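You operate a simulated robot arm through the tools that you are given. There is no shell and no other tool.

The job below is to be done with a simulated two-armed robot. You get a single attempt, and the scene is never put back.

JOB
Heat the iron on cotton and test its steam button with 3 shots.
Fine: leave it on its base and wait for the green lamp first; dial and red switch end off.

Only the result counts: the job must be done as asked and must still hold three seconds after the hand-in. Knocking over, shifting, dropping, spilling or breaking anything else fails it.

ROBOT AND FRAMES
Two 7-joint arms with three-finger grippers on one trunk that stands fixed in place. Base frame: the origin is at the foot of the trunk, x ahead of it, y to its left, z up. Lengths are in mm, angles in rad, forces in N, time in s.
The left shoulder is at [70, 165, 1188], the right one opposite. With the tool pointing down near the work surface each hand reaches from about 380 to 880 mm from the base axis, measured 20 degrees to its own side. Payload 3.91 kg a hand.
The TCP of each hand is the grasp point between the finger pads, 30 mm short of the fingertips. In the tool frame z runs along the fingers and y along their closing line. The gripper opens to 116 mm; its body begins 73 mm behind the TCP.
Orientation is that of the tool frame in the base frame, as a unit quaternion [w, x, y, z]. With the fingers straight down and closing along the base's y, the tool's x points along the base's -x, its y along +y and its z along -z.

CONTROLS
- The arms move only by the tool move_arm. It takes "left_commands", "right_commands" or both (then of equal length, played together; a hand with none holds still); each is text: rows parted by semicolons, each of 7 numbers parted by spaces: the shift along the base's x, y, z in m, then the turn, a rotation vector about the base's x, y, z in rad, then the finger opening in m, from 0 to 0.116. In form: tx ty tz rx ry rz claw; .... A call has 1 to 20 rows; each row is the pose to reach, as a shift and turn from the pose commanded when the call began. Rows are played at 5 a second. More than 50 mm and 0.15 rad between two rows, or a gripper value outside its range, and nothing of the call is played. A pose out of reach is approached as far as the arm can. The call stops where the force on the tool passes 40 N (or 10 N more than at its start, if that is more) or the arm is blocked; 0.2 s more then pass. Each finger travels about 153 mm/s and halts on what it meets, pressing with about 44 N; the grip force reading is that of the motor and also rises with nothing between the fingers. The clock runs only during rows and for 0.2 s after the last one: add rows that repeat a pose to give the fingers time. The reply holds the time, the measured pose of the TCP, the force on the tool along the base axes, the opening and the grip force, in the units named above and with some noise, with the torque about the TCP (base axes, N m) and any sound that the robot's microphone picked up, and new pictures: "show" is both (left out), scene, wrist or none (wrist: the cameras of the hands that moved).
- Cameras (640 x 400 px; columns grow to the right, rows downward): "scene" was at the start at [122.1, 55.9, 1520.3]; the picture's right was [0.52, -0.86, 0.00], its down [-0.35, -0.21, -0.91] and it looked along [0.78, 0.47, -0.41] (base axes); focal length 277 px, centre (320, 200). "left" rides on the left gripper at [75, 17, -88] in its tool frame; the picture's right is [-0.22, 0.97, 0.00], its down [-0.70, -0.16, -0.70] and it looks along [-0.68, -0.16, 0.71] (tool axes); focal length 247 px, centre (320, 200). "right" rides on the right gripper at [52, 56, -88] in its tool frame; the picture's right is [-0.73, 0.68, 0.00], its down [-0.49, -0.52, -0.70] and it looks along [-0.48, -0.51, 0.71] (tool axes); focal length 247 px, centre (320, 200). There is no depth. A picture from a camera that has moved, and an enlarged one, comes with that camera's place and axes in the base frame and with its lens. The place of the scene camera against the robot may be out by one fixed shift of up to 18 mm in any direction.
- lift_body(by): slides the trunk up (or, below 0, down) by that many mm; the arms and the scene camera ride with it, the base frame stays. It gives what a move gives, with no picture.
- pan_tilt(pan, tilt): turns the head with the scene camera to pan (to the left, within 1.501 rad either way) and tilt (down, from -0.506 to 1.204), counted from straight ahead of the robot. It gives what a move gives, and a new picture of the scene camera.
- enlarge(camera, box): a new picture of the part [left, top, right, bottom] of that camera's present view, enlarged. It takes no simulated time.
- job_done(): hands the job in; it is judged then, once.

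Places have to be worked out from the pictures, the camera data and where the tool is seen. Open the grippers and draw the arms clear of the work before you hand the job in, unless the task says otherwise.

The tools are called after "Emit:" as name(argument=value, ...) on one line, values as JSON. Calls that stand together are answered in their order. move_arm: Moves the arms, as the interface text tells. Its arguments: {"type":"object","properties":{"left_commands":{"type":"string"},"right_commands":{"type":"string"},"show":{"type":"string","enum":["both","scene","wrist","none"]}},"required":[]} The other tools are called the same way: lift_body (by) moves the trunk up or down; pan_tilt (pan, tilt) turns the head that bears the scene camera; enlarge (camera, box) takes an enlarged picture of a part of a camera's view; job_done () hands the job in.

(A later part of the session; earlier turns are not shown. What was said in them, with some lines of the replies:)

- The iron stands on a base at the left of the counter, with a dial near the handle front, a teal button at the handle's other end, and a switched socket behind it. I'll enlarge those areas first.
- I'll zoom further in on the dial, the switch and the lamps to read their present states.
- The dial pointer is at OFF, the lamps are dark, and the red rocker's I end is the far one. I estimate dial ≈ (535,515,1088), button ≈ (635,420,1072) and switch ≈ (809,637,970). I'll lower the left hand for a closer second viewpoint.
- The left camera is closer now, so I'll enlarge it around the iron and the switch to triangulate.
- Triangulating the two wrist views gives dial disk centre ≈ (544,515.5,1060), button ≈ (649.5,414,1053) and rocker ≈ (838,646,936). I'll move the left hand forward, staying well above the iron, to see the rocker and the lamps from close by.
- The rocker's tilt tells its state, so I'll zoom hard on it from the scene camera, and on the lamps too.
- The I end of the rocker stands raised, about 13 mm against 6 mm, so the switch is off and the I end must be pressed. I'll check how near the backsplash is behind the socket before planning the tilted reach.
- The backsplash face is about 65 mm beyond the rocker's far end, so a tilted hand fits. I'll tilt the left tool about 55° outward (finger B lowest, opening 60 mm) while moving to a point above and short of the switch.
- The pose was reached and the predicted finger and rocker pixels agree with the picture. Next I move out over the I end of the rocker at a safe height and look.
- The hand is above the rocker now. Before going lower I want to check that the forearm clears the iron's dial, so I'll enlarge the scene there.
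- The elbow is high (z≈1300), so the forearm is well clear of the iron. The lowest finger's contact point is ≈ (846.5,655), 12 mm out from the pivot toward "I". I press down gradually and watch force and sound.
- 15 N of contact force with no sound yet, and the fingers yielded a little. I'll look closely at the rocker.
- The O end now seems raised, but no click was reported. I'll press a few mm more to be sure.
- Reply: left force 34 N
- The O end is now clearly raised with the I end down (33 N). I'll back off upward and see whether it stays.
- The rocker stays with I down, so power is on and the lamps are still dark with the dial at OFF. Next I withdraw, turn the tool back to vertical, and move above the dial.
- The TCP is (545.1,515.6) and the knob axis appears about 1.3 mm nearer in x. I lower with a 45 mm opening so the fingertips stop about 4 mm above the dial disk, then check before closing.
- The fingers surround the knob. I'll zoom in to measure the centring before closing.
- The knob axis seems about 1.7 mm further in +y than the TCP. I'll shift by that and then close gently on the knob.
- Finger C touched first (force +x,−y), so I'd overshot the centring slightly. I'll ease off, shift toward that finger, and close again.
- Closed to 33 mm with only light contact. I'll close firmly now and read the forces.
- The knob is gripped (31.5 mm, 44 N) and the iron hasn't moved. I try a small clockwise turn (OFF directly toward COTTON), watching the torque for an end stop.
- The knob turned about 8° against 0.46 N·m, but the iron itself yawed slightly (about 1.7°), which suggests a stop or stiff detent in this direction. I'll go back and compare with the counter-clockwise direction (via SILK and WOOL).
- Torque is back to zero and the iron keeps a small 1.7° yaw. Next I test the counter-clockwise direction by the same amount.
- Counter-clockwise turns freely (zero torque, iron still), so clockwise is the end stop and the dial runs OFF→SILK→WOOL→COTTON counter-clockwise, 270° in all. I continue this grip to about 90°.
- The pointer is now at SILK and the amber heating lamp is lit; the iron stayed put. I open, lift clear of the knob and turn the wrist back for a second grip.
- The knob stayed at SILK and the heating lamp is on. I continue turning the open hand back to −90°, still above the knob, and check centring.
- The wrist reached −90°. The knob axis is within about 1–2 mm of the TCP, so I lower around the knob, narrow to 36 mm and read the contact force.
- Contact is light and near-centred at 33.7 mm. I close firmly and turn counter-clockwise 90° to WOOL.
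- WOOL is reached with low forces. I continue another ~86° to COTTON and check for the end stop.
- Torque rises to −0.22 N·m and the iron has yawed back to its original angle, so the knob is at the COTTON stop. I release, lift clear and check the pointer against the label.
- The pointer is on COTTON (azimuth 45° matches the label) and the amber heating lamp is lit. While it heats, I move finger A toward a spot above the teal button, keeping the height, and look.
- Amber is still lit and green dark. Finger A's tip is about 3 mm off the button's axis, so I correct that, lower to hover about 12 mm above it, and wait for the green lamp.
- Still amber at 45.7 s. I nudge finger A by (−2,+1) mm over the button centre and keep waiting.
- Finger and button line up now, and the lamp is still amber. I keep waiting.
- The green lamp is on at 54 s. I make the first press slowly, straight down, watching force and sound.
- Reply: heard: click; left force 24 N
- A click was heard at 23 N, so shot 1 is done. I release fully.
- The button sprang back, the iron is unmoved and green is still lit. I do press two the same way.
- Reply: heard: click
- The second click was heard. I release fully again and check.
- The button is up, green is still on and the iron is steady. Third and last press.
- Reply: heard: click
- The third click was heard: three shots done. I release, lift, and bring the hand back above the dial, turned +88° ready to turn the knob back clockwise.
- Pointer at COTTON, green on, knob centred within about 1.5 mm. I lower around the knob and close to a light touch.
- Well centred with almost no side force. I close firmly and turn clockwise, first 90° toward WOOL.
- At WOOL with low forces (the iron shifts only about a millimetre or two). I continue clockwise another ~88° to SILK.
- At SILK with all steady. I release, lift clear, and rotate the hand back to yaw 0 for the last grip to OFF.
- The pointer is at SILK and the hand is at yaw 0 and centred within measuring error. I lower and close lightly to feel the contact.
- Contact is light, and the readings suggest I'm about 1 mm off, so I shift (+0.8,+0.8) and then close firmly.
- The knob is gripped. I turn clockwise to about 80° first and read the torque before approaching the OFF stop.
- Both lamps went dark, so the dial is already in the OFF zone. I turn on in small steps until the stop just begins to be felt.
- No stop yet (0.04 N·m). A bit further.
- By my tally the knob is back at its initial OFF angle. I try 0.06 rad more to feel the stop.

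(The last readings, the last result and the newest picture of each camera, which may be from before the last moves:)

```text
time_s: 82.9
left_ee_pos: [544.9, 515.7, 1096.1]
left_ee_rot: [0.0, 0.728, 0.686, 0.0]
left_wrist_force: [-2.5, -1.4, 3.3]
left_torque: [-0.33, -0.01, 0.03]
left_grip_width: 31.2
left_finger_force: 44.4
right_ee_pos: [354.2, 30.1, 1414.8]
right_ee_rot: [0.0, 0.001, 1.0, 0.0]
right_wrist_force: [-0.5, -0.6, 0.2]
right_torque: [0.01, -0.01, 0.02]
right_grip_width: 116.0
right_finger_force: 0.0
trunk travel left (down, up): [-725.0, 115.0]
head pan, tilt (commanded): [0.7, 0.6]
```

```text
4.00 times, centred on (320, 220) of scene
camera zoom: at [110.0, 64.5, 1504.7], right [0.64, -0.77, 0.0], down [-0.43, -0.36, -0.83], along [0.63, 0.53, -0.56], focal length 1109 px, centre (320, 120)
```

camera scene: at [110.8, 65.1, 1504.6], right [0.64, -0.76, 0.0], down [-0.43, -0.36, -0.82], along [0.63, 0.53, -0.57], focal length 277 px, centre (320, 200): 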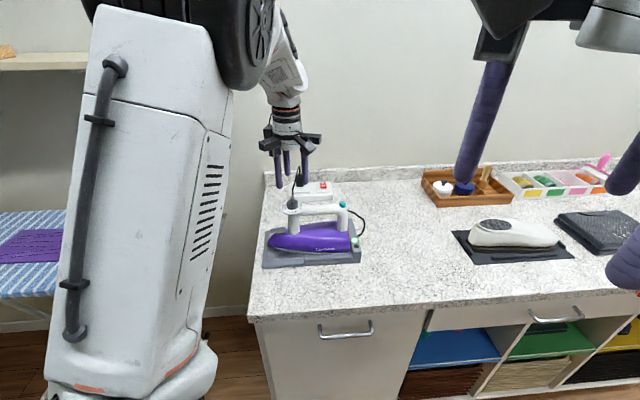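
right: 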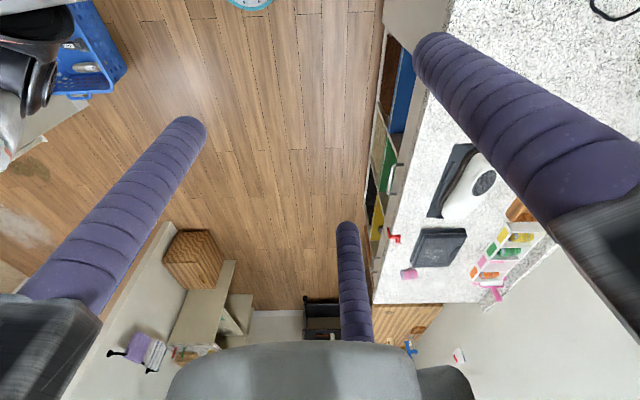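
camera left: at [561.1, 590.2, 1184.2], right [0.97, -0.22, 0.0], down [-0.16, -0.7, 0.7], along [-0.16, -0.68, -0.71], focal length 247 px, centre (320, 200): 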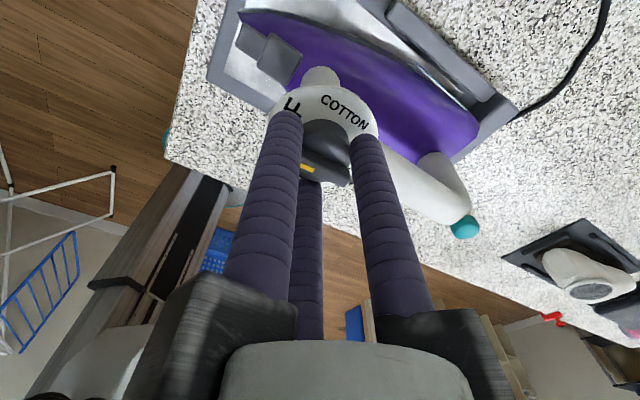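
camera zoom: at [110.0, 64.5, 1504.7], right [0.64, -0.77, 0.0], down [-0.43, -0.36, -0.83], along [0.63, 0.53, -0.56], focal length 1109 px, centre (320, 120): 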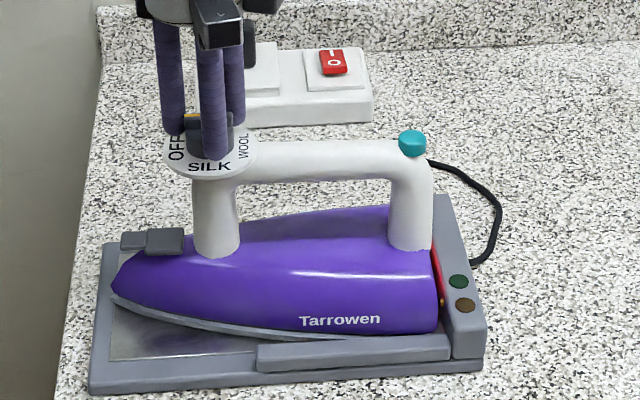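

Still no stop, and by the tally the pointer is now within a couple of degrees of OFF. I release, lift and rotate back to look at the pointer directly.

Emit:
move_arm(left_commands="0 0 0 0 0 0 0.03; 0 0 0 0 0 0 0.05; 0 0 0 0 0 0 0.05; 0 0 0.015 0 0 0 0.05; 0 0 0.03 0 0 0 0.05; 0 0 0.05 0 0 0.148 0.05; 0 0 0.07 0 0 0.296 0.06; 0 0 0.07 0 0 0.444 0.06; 0 0 0.07 0 0 0.592 0.06; 0 0 0.07 0 0 0.74 0.06; 0 0 0.07 0 0 0.888 0.06; 0 0 0.07 0 0 1.036 0.06; 0 0 0.07 0 0 1.184 0.06; 0 0 0.07 0 0 1.332 0.06; 0 0 0.07 0 0 1.48 0.06; 0 0 0.07 0 0 1.628 0.06; 0 0 0.07 0 0 1.628 0.06", show="wrist")

Emit:
enlarge(camera="left", box=[250, 40, 390, 160])

Emit:
enlarge(camera="scene", box=[260, 170, 380, 270])

```text
time_s: 86.5
left_ee_pos: [544.0, 516.5, 1165.4]
left_ee_rot: [0.0, -0.001, 1.0, 0.0]
left_wrist_force: [-0.1, -0.1, -0.4]
left_torque: [-0.01, -0.01, 0.01]
left_grip_width: 59.8
left_finger_force: 0.1
right_ee_pos: [353.5, 29.0, 1414.1]
right_ee_rot: [0.001, -0.001, 1.0, 0.0]
right_wrist_force: [-0.5, 0.1, -0.7]
right_torque: [0.0, -0.03, 0.03]
right_grip_width: 116.1
right_finger_force: 0.1
trunk travel left (down, up): [-725.0, 115.0]
head pan, tilt (commanded): [0.7, 0.6]
camera left: at [469.9, 533.3, 1252.9], right [0.22, 0.97, 0.0], down [0.7, -0.16, 0.7], along [0.68, -0.16, -0.71], focal length 247 px, centre (320, 200)
```

left: 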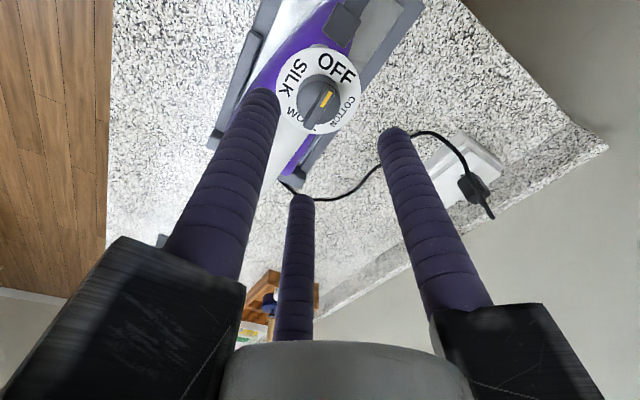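

```text
3.33 times, centred on (320, 100) of left
camera zoom: at [469.9, 533.3, 1252.9], right [0.22, 0.97, 0.0], down [0.7, -0.16, 0.7], along [0.68, -0.16, -0.71], focal length 823 px, centre (320, 533)
```

zoom: 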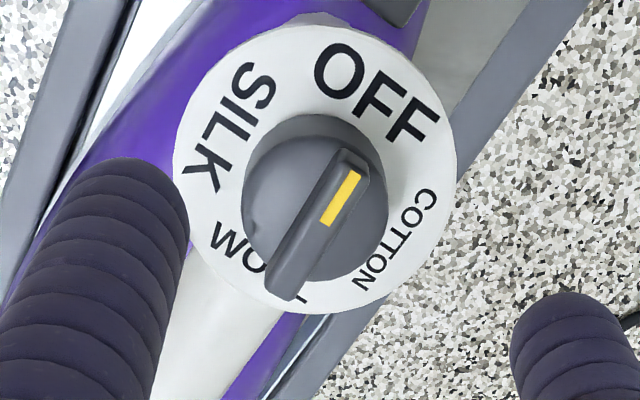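

```text
4.00 times, centred on (320, 220) of scene
camera zoom: at [110.7, 65.3, 1504.6], right [0.64, -0.76, 0.0], down [-0.43, -0.36, -0.82], along [0.63, 0.53, -0.57], focal length 1109 px, centre (320, 120)
```

zoom: 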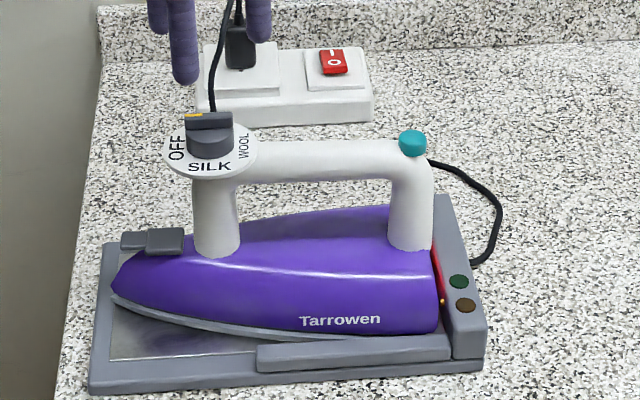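

The pointer agrees with its starting OFF direction within about 1–2° and both lamps are dark. I zoom on the iron's heel, where a red strip shows, to understand it.

Emit:
enlarge(camera="scene", box=[335, 215, 375, 260])

Emit:
enlarge(camera="scene", box=[260, 205, 350, 272])

```text
8.89 times, centred on (355, 238) of scene
camera zoom: at [110.7, 65.3, 1504.6], right [0.64, -0.76, 0.0], down [-0.43, -0.36, -0.82], along [0.63, 0.53, -0.57], focal length 2465 px, centre (9, -133)
```

zoom: 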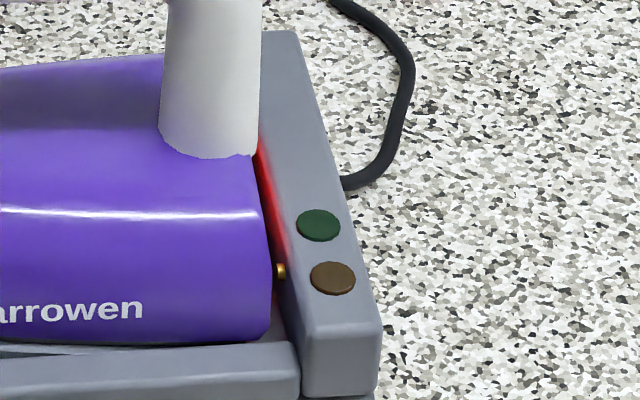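

```text
5.97 times, centred on (305, 238) of scene
camera zoom: at [110.7, 65.3, 1504.6], right [0.64, -0.76, 0.0], down [-0.43, -0.36, -0.82], along [0.63, 0.53, -0.57], focal length 1656 px, centre (410, -30)
```

zoom: 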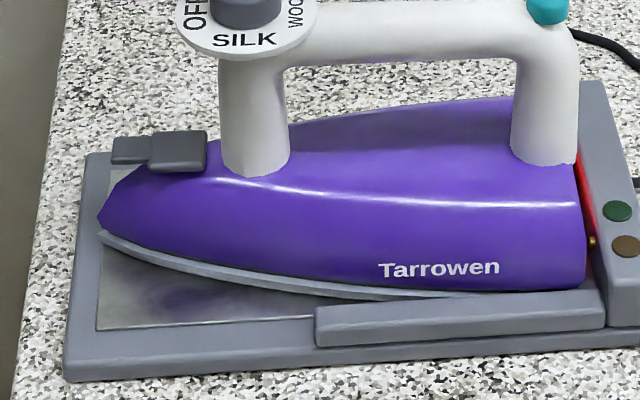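

The red is just heat glow on the dock wall beside the contact pin, and the iron is seated. Next I go back with the same tilted pose, aiming the lowest finger above the rocker's raised O end (≈ (830,637)).

Emit:
move_arm(left_commands="0.032 0.0146 0.004 0 0 0 0.06; 0.064 0.029 0.007 0 0 0 0.06; 0.0955 0.0437 0.007 0 0 0 0.06; 0.1165 0.0508 -0.005 0.0788 -0.1125 0.023 0.06; 0.1375 0.058 -0.0176 0.1575 -0.2249 0.046 0.06; 0.1585 0.0651 -0.03 0.2363 -0.3374 0.069 0.06; 0.1795 0.0723 -0.042 0.315 -0.4499 0.0919 0.06; 0.2005 0.0794 -0.0545 0.3938 -0.5624 0.1149 0.06; 0.2215 0.0866 -0.067 0.4725 -0.6748 0.1379 0.06; 0.2425 0.0937 -0.079 0.5513 -0.7873 0.1609 0.06; 0.2582 0.104 -0.0975 0.5513 -0.7873 0.1609 0.06; 0.274 0.114 -0.116 0.5513 -0.7873 0.1609 0.06; 0.2897 0.1242 -0.1345 0.5513 -0.7873 0.1609 0.06; 0.2897 0.1242 -0.1345 0.5513 -0.7873 0.1609 0.06; 0.2897 0.1242 -0.1345 0.5513 -0.7873 0.1609 0.06", show="both")

Emit:
enlarge(camera="left", box=[60, 0, 300, 150])

```text
time_s: 89.7
left_ee_pos: [834.9, 640.1, 1031.8]
left_ee_rot: [0.378, -0.075, 0.884, 0.265]
left_wrist_force: [0.5, 0.4, 1.8]
left_torque: [0.01, 0.03, -0.01]
left_grip_width: 60.2
left_finger_force: 0.0
right_ee_pos: [353.8, 29.4, 1413.6]
right_ee_rot: [0.0, 0.0, 1.0, 0.0]
right_wrist_force: [0.0, 0.1, -0.5]
right_torque: [0.0, 0.01, 0.03]
right_grip_width: 115.8
right_finger_force: 0.1
trunk travel left (down, up): [-725.0, 115.0]
head pan, tilt (commanded): [0.7, 0.6]
camera scene: at [110.7, 65.0, 1504.6], right [0.64, -0.76, 0.0], down [-0.43, -0.36, -0.82], along [0.63, 0.53, -0.57], focal length 277 px, centre (320, 200)
camera left: at [722.4, 612.7, 1037.9], right [-0.17, 0.81, 0.56], down [0.1, -0.55, 0.83], along [0.98, 0.2, 0.01], focal length 247 px, centre (320, 200)
```

scene: 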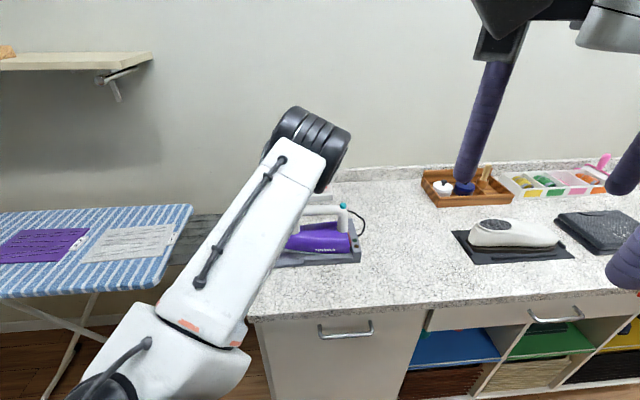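
left: 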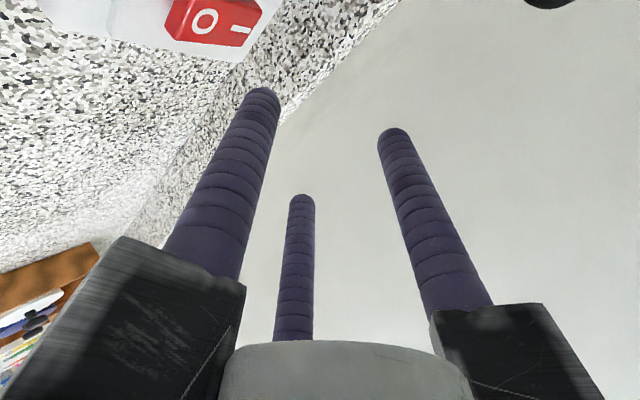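

```text
2.67 times, centred on (180, 75) of left
camera zoom: at [722.4, 612.7, 1037.9], right [-0.17, 0.81, 0.56], down [0.1, -0.55, 0.83], along [0.98, 0.2, 0.01], focal length 659 px, centre (693, 533)
```

zoom: 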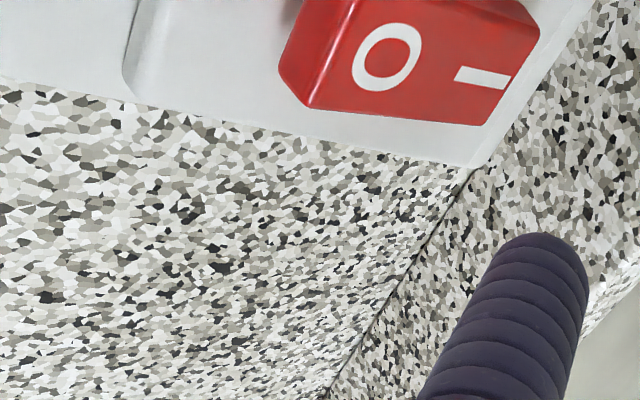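

The finger will land on the "O" mark. I press down gradually as before.

Emit:
move_arm(left_commands="0 0 -0.018 0 0 0 0.06; 0 0 -0.03 0 0 0 0.06; 0 0 -0.036 0 0 0 0.06; 0 0 -0.04 0 0 0 0.06; 0 0 -0.043 0 0 0 0.06; 0 0 -0.046 0 0 0 0.06; 0 0 -0.049 0 0 0 0.06; 0 0 -0.049 0 0 0 0.06", show="wrist")

Emit:
enlarge(camera="left", box=[180, 20, 340, 150])

```text
time_s: 91.5
left_ee_pos: [830.5, 637.5, 992.2]
left_ee_rot: [0.383, -0.076, 0.881, 0.268]
left_wrist_force: [-4.6, -2.3, 33.6]
left_torque: [-0.14, 0.21, -0.06]
left_grip_width: 47.8
left_finger_force: 0.0
right_ee_pos: [347.9, 26.0, 1416.7]
right_ee_rot: [0.002, 0.001, 1.0, 0.002]
right_wrist_force: [0.0, 0.1, -0.1]
right_torque: [0.02, -0.02, 0.0]
right_grip_width: 116.2
right_finger_force: 0.1
trunk travel left (down, up): [-725.0, 115.0]
head pan, tilt (commanded): [0.7, 0.6]
camera left: at [717.4, 610.1, 995.5], right [-0.17, 0.81, 0.56], down [0.09, -0.55, 0.83], along [0.98, 0.2, 0.02], focal length 247 px, centre (320, 200)
```

left: 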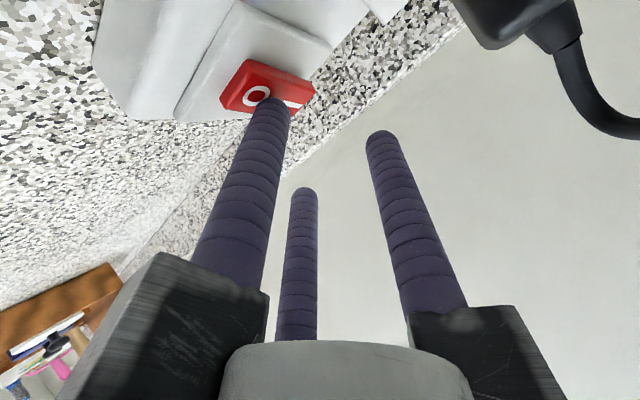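

```text
3.08 times, centred on (260, 85) of left
camera zoom: at [717.4, 610.1, 995.5], right [-0.17, 0.81, 0.56], down [0.09, -0.55, 0.83], along [0.98, 0.2, 0.02], focal length 760 px, centre (505, 554)
```

zoom: 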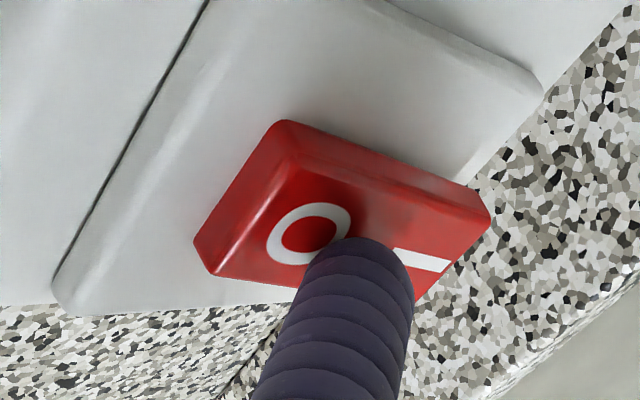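

33 N on the O mark. I back off upward and check whether the rocker flipped.

Emit:
move_arm(left_commands="0 0 0.015 0 0 0 0.06; 0 0 0.03 0 0 0 0.06; 0 0 0.05 0 0 0 0.06; 0 0 0.05 0 0 0 0.06", show="wrist")

Emit:
enlarge(camera="left", box=[100, 0, 300, 110])

Emit:
enlarge(camera="scene", box=[300, 170, 360, 230])

```text
time_s: 92.5
left_ee_pos: [834.5, 638.3, 1030.6]
left_ee_rot: [0.377, -0.076, 0.884, 0.265]
left_wrist_force: [-0.5, -0.3, 0.0]
left_torque: [-0.02, -0.02, 0.0]
left_grip_width: 59.9
left_finger_force: 0.1
right_ee_pos: [355.0, 30.2, 1414.5]
right_ee_rot: [0.0, 0.001, 1.0, 0.001]
right_wrist_force: [1.1, 0.9, -0.9]
right_torque: [-0.01, 0.03, -0.01]
right_grip_width: 116.1
right_finger_force: 0.2
trunk travel left (down, up): [-725.0, 115.0]
head pan, tilt (commanded): [0.7, 0.6]
camera left: at [720.9, 612.1, 1035.9], right [-0.17, 0.81, 0.56], down [0.11, -0.55, 0.83], along [0.98, 0.2, 0.01], focal length 247 px, centre (320, 200)
```

left: 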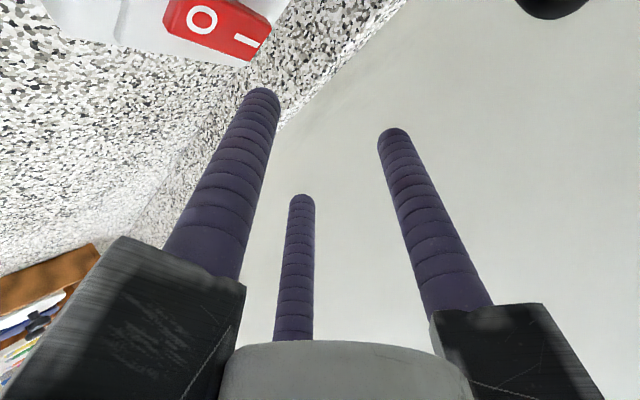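

```text
3.20 times, centred on (200, 55) of left
camera zoom: at [720.9, 612.1, 1035.9], right [-0.17, 0.81, 0.56], down [0.11, -0.55, 0.83], along [0.98, 0.2, 0.01], focal length 790 px, centre (704, 664)
```

zoom: 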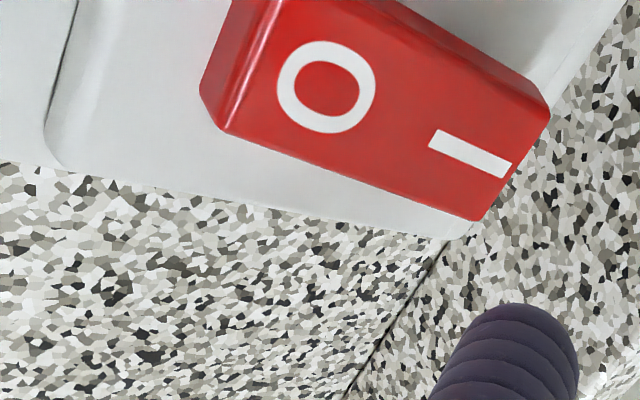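

```text
6.67 times, centred on (330, 200) of scene
camera zoom: at [111.7, 65.7, 1504.4], right [0.64, -0.76, 0.0], down [-0.43, -0.36, -0.82], along [0.63, 0.53, -0.57], focal length 1849 px, centre (253, 200)
```

zoom: 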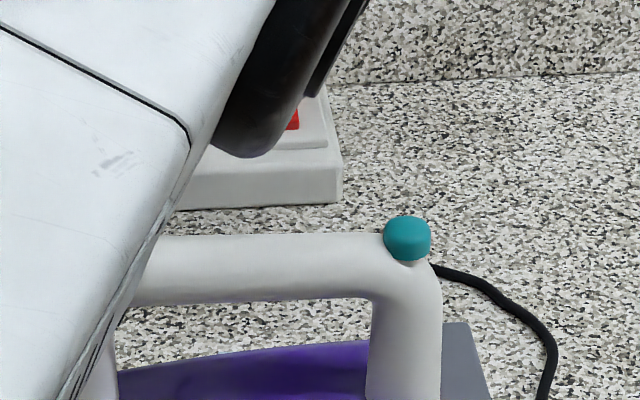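

The slope of the rocker shows it flipped back (I end raised, O pressed). I withdraw the same way, straighten the tool, and retreat up and away from the iron with the gripper open.

Emit:
move_arm(left_commands="-0.0157 -0.0102 0.0185 0 0 0 0.06; -0.0315 -0.0205 0.037 0 0 0 0.06; -0.0472 -0.0305 0.0555 0 0 0 0.06; -0.0682 -0.0376 0.0675 -0.0788 0.1125 -0.023 0.06; -0.0892 -0.0448 0.08 -0.1575 0.2249 -0.046 0.06; -0.1102 -0.0519 0.0925 -0.2363 0.3374 -0.069 0.06; -0.1312 -0.0591 0.1045 -0.315 0.4499 -0.0919 0.06; -0.1522 -0.0662 0.117 -0.3938 0.5624 -0.1149 0.06; -0.1732 -0.0734 0.1295 -0.4725 0.6748 -0.1379 0.06; -0.1942 -0.0805 0.1415 -0.5513 0.7873 -0.1609 0.06; -0.226 -0.07 0.17 -0.5513 0.7873 -0.1609 0.06; -0.258 -0.06 0.2 -0.5513 0.7873 -0.1609 0.07; -0.29 -0.06 0.235 -0.5513 0.7873 -0.1609 0.08; -0.33 -0.07 0.265 -0.5513 0.7873 -0.1609 0.1; -0.37 -0.09 0.29 -0.5513 0.7873 -0.1609 0.116; -0.37 -0.09 0.3 -0.5513 0.7873 -0.1609 0.116; -0.37 -0.09 0.3 -0.5513 0.7873 -0.1609 0.116", show="both")

Emit:
enlarge(camera="scene", box=[308, 172, 338, 202])

Emit:
enlarge(camera="scene", box=[260, 170, 380, 270])

Emit:
enlarge(camera="left", box=[240, 40, 460, 220])

```text
refused: row 14 steps farther than a row can; nothing moved
```

```text
13.33 times, centred on (323, 187) of scene
camera zoom: at [111.7, 65.7, 1504.4], right [0.64, -0.76, 0.0], down [-0.43, -0.36, -0.82], along [0.63, 0.53, -0.57], focal length 3698 px, centre (280, 373)
```

zoom: 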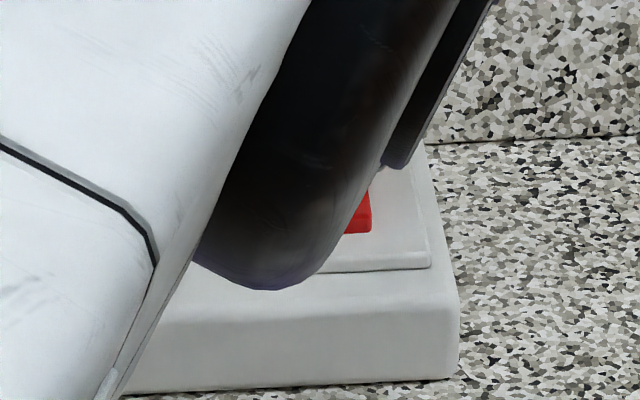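

```text
4.00 times, centred on (320, 220) of scene
camera zoom: at [111.7, 65.7, 1504.4], right [0.64, -0.76, 0.0], down [-0.43, -0.36, -0.82], along [0.63, 0.53, -0.57], focal length 1109 px, centre (320, 120)
```

zoom: 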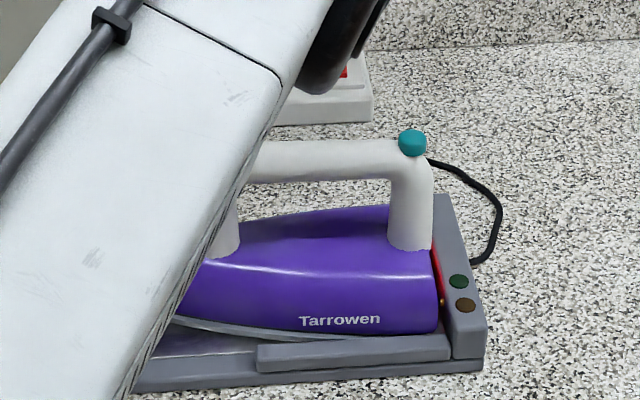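

```text
2.22 times, centred on (350, 130) of left
camera zoom: at [720.9, 612.1, 1035.9], right [-0.17, 0.81, 0.56], down [0.11, -0.55, 0.83], along [0.98, 0.2, 0.01], focal length 549 px, centre (253, 356)
```

zoom: 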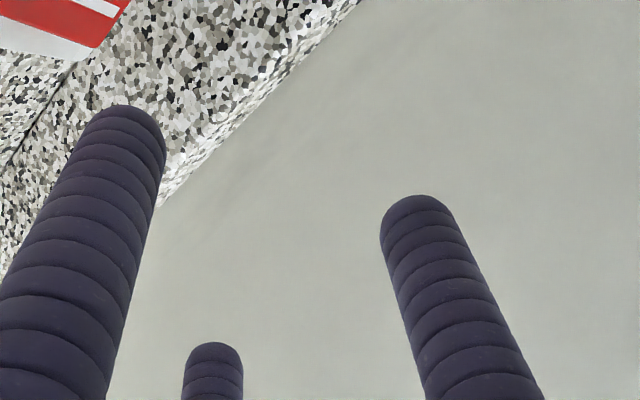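

The call was refused because one late step was slightly too long; nothing moved. I resend the retreat with shorter steps.

Emit:
move_arm(left_commands="-0.0157 -0.0102 0.0185 0 0 0 0.06; -0.0315 -0.0205 0.037 0 0 0 0.06; -0.0472 -0.0305 0.0555 0 0 0 0.06; -0.0682 -0.0376 0.0675 -0.0788 0.1125 -0.023 0.06; -0.0892 -0.0448 0.08 -0.1575 0.2249 -0.046 0.06; -0.1102 -0.0519 0.0925 -0.2363 0.3374 -0.069 0.06; -0.1312 -0.0591 0.1045 -0.315 0.4499 -0.0919 0.06; -0.1522 -0.0662 0.117 -0.3938 0.5624 -0.1149 0.06; -0.1732 -0.0734 0.1295 -0.4725 0.6748 -0.1379 0.06; -0.1942 -0.0805 0.1415 -0.5513 0.7873 -0.1609 0.06; -0.22 -0.075 0.165 -0.5513 0.7873 -0.1609 0.06; -0.248 -0.075 0.19 -0.5513 0.7873 -0.1609 0.07; -0.276 -0.075 0.215 -0.5513 0.7873 -0.1609 0.08; -0.304 -0.08 0.24 -0.5513 0.7873 -0.1609 0.09; -0.332 -0.085 0.265 -0.5513 0.7873 -0.1609 0.1; -0.36 -0.09 0.29 -0.5513 0.7873 -0.1609 0.116; -0.37 -0.09 0.3 -0.5513 0.7873 -0.1609 0.116; -0.37 -0.09 0.3 -0.5513 0.7873 -0.1609 0.116", show="both")

Emit:
enlarge(camera="scene", box=[308, 172, 338, 202])

Emit:
enlarge(camera="scene", box=[260, 170, 380, 270])

Emit:
enlarge(camera="left", box=[240, 20, 460, 200])

```text
time_s: 96.3
left_ee_pos: [462.9, 551.4, 1333.7]
left_ee_rot: [0.0, 0.002, 1.0, -0.001]
left_wrist_force: [-0.6, 0.4, 0.5]
left_torque: [0.01, -0.01, 0.0]
left_grip_width: 116.1
left_finger_force: 0.0
right_ee_pos: [352.6, 31.3, 1414.8]
right_ee_rot: [0.0, 0.0, 1.0, 0.0]
right_wrist_force: [0.3, 0.5, -0.5]
right_torque: [0.02, 0.02, -0.01]
right_grip_width: 116.1
right_finger_force: 0.2
trunk travel left (down, up): [-725.0, 115.0]
head pan, tilt (commanded): [0.7, 0.6]
camera scene: at [110.7, 66.2, 1504.6], right [0.64, -0.76, 0.0], down [-0.43, -0.36, -0.82], along [0.63, 0.53, -0.57], focal length 277 px, centre (320, 200)
camera left: at [388.9, 568.8, 1422.4], right [0.23, 0.97, 0.0], down [0.7, -0.16, 0.7], along [0.68, -0.16, -0.71], focal length 247 px, centre (320, 200)
```

scene: 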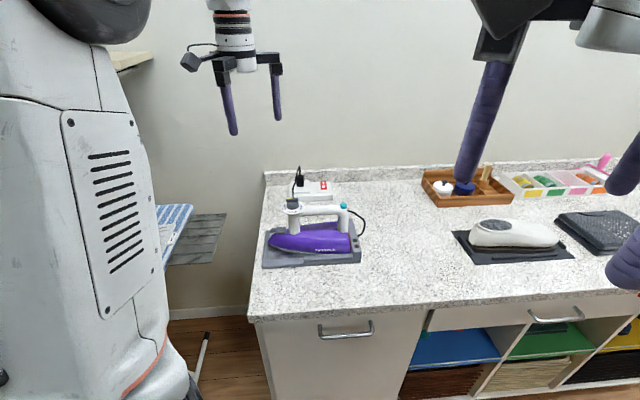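
left: 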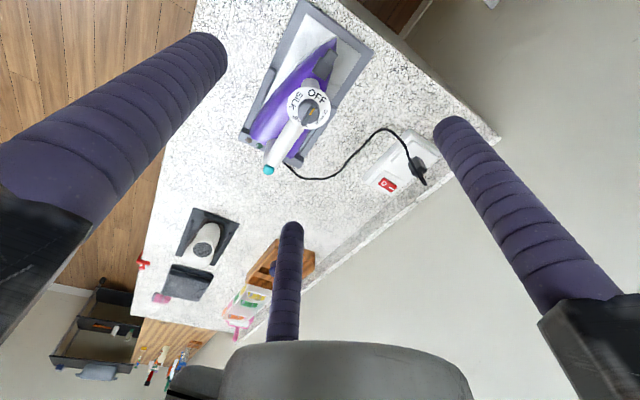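

```text
13.33 times, centred on (323, 187) of scene
camera zoom: at [110.7, 66.2, 1504.6], right [0.64, -0.76, 0.0], down [-0.43, -0.36, -0.82], along [0.63, 0.53, -0.57], focal length 3698 px, centre (280, 373)
```

zoom: 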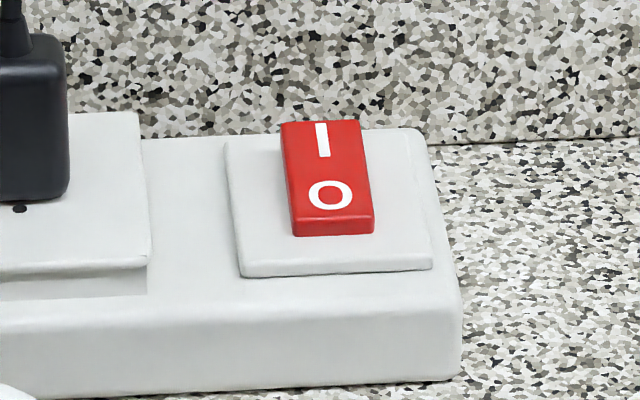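

```text
4.00 times, centred on (320, 220) of scene
camera zoom: at [110.7, 66.2, 1504.6], right [0.64, -0.76, 0.0], down [-0.43, -0.36, -0.82], along [0.63, 0.53, -0.57], focal length 1109 px, centre (320, 120)
```

zoom: 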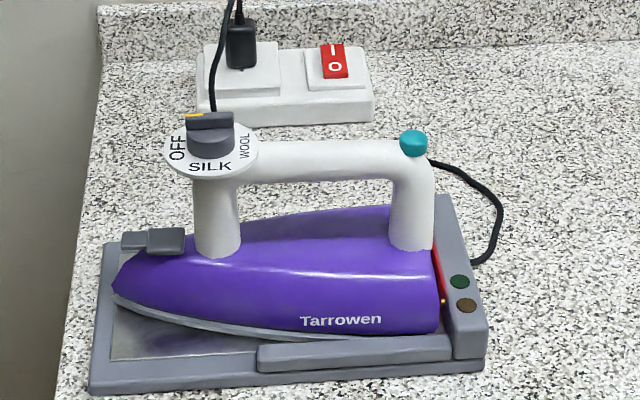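

```text
2.22 times, centred on (350, 110) of left
camera zoom: at [388.9, 568.8, 1422.4], right [0.23, 0.97, 0.0], down [0.7, -0.16, 0.7], along [0.68, -0.16, -0.71], focal length 549 px, centre (253, 400)
```

zoom: 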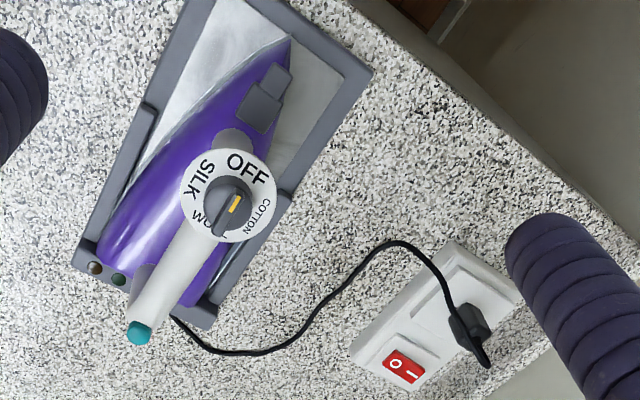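

The rocker looks identical to its initial off state, both lamps are dark, the iron is on its base and the hand is clear. I do a last close comparison of the dial pointer with its starting view.

Emit:
enlarge(camera="scene", box=[280, 190, 320, 230])

Emit:
enlarge(camera="left", box=[285, 70, 345, 130])

```text
10.00 times, centred on (300, 210) of scene
camera zoom: at [110.7, 66.2, 1504.6], right [0.64, -0.76, 0.0], down [-0.43, -0.36, -0.82], along [0.63, 0.53, -0.57], focal length 2773 px, centre (520, 100)
```

zoom: 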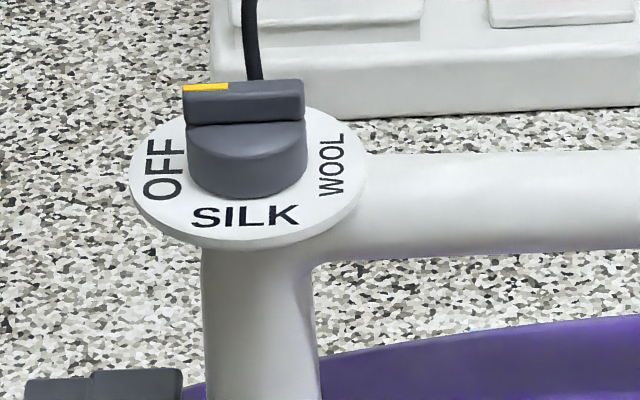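

```text
6.67 times, centred on (315, 100) of left
camera zoom: at [388.9, 568.8, 1422.4], right [0.23, 0.97, 0.0], down [0.7, -0.16, 0.7], along [0.68, -0.16, -0.71], focal length 1646 px, centre (353, 867)
```

zoom: 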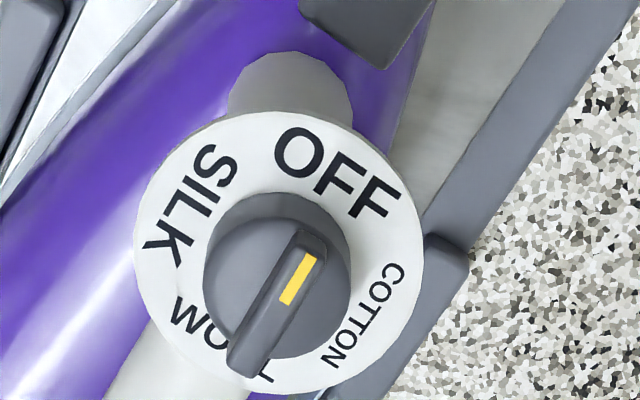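

The dial points to OFF just as at the start, the rocker is off, the lamps are dark and the iron sits on its base. Three clicks were heard, all after the green lamp lit. Both grippers are open and clear, so I hand the job in.

Emit:
job_done()

```text
The job is handed in.
```

The iron was heated on cotton and its steam button pressed three times, each with an audible click. No steam was visible in the pictures, so the clicks are the only evidence of the three shots.

- **Heating:** I switched the red rocker on and turned the dial through silk and wool to cotton. The amber lamp stayed lit while it heated.
- **Green lamp:** It came on about 18 seconds after the dial reached cotton, and all three presses came after that.
- **End state:** The dial points to OFF as it did at the start, to within a degree or two. The red switch is off and both lamps are dark.
- **Iron on its base:** It never left the base, but it ended turned by about 2°, with its rear about 4 mm out of place. That came from a clockwise turn of the dial against its end stop before I found it only goes the other way.

I saw nothing else knocked or moved, and both grippers are open and clear. The job is handed in, but I have not been told how it was judged.
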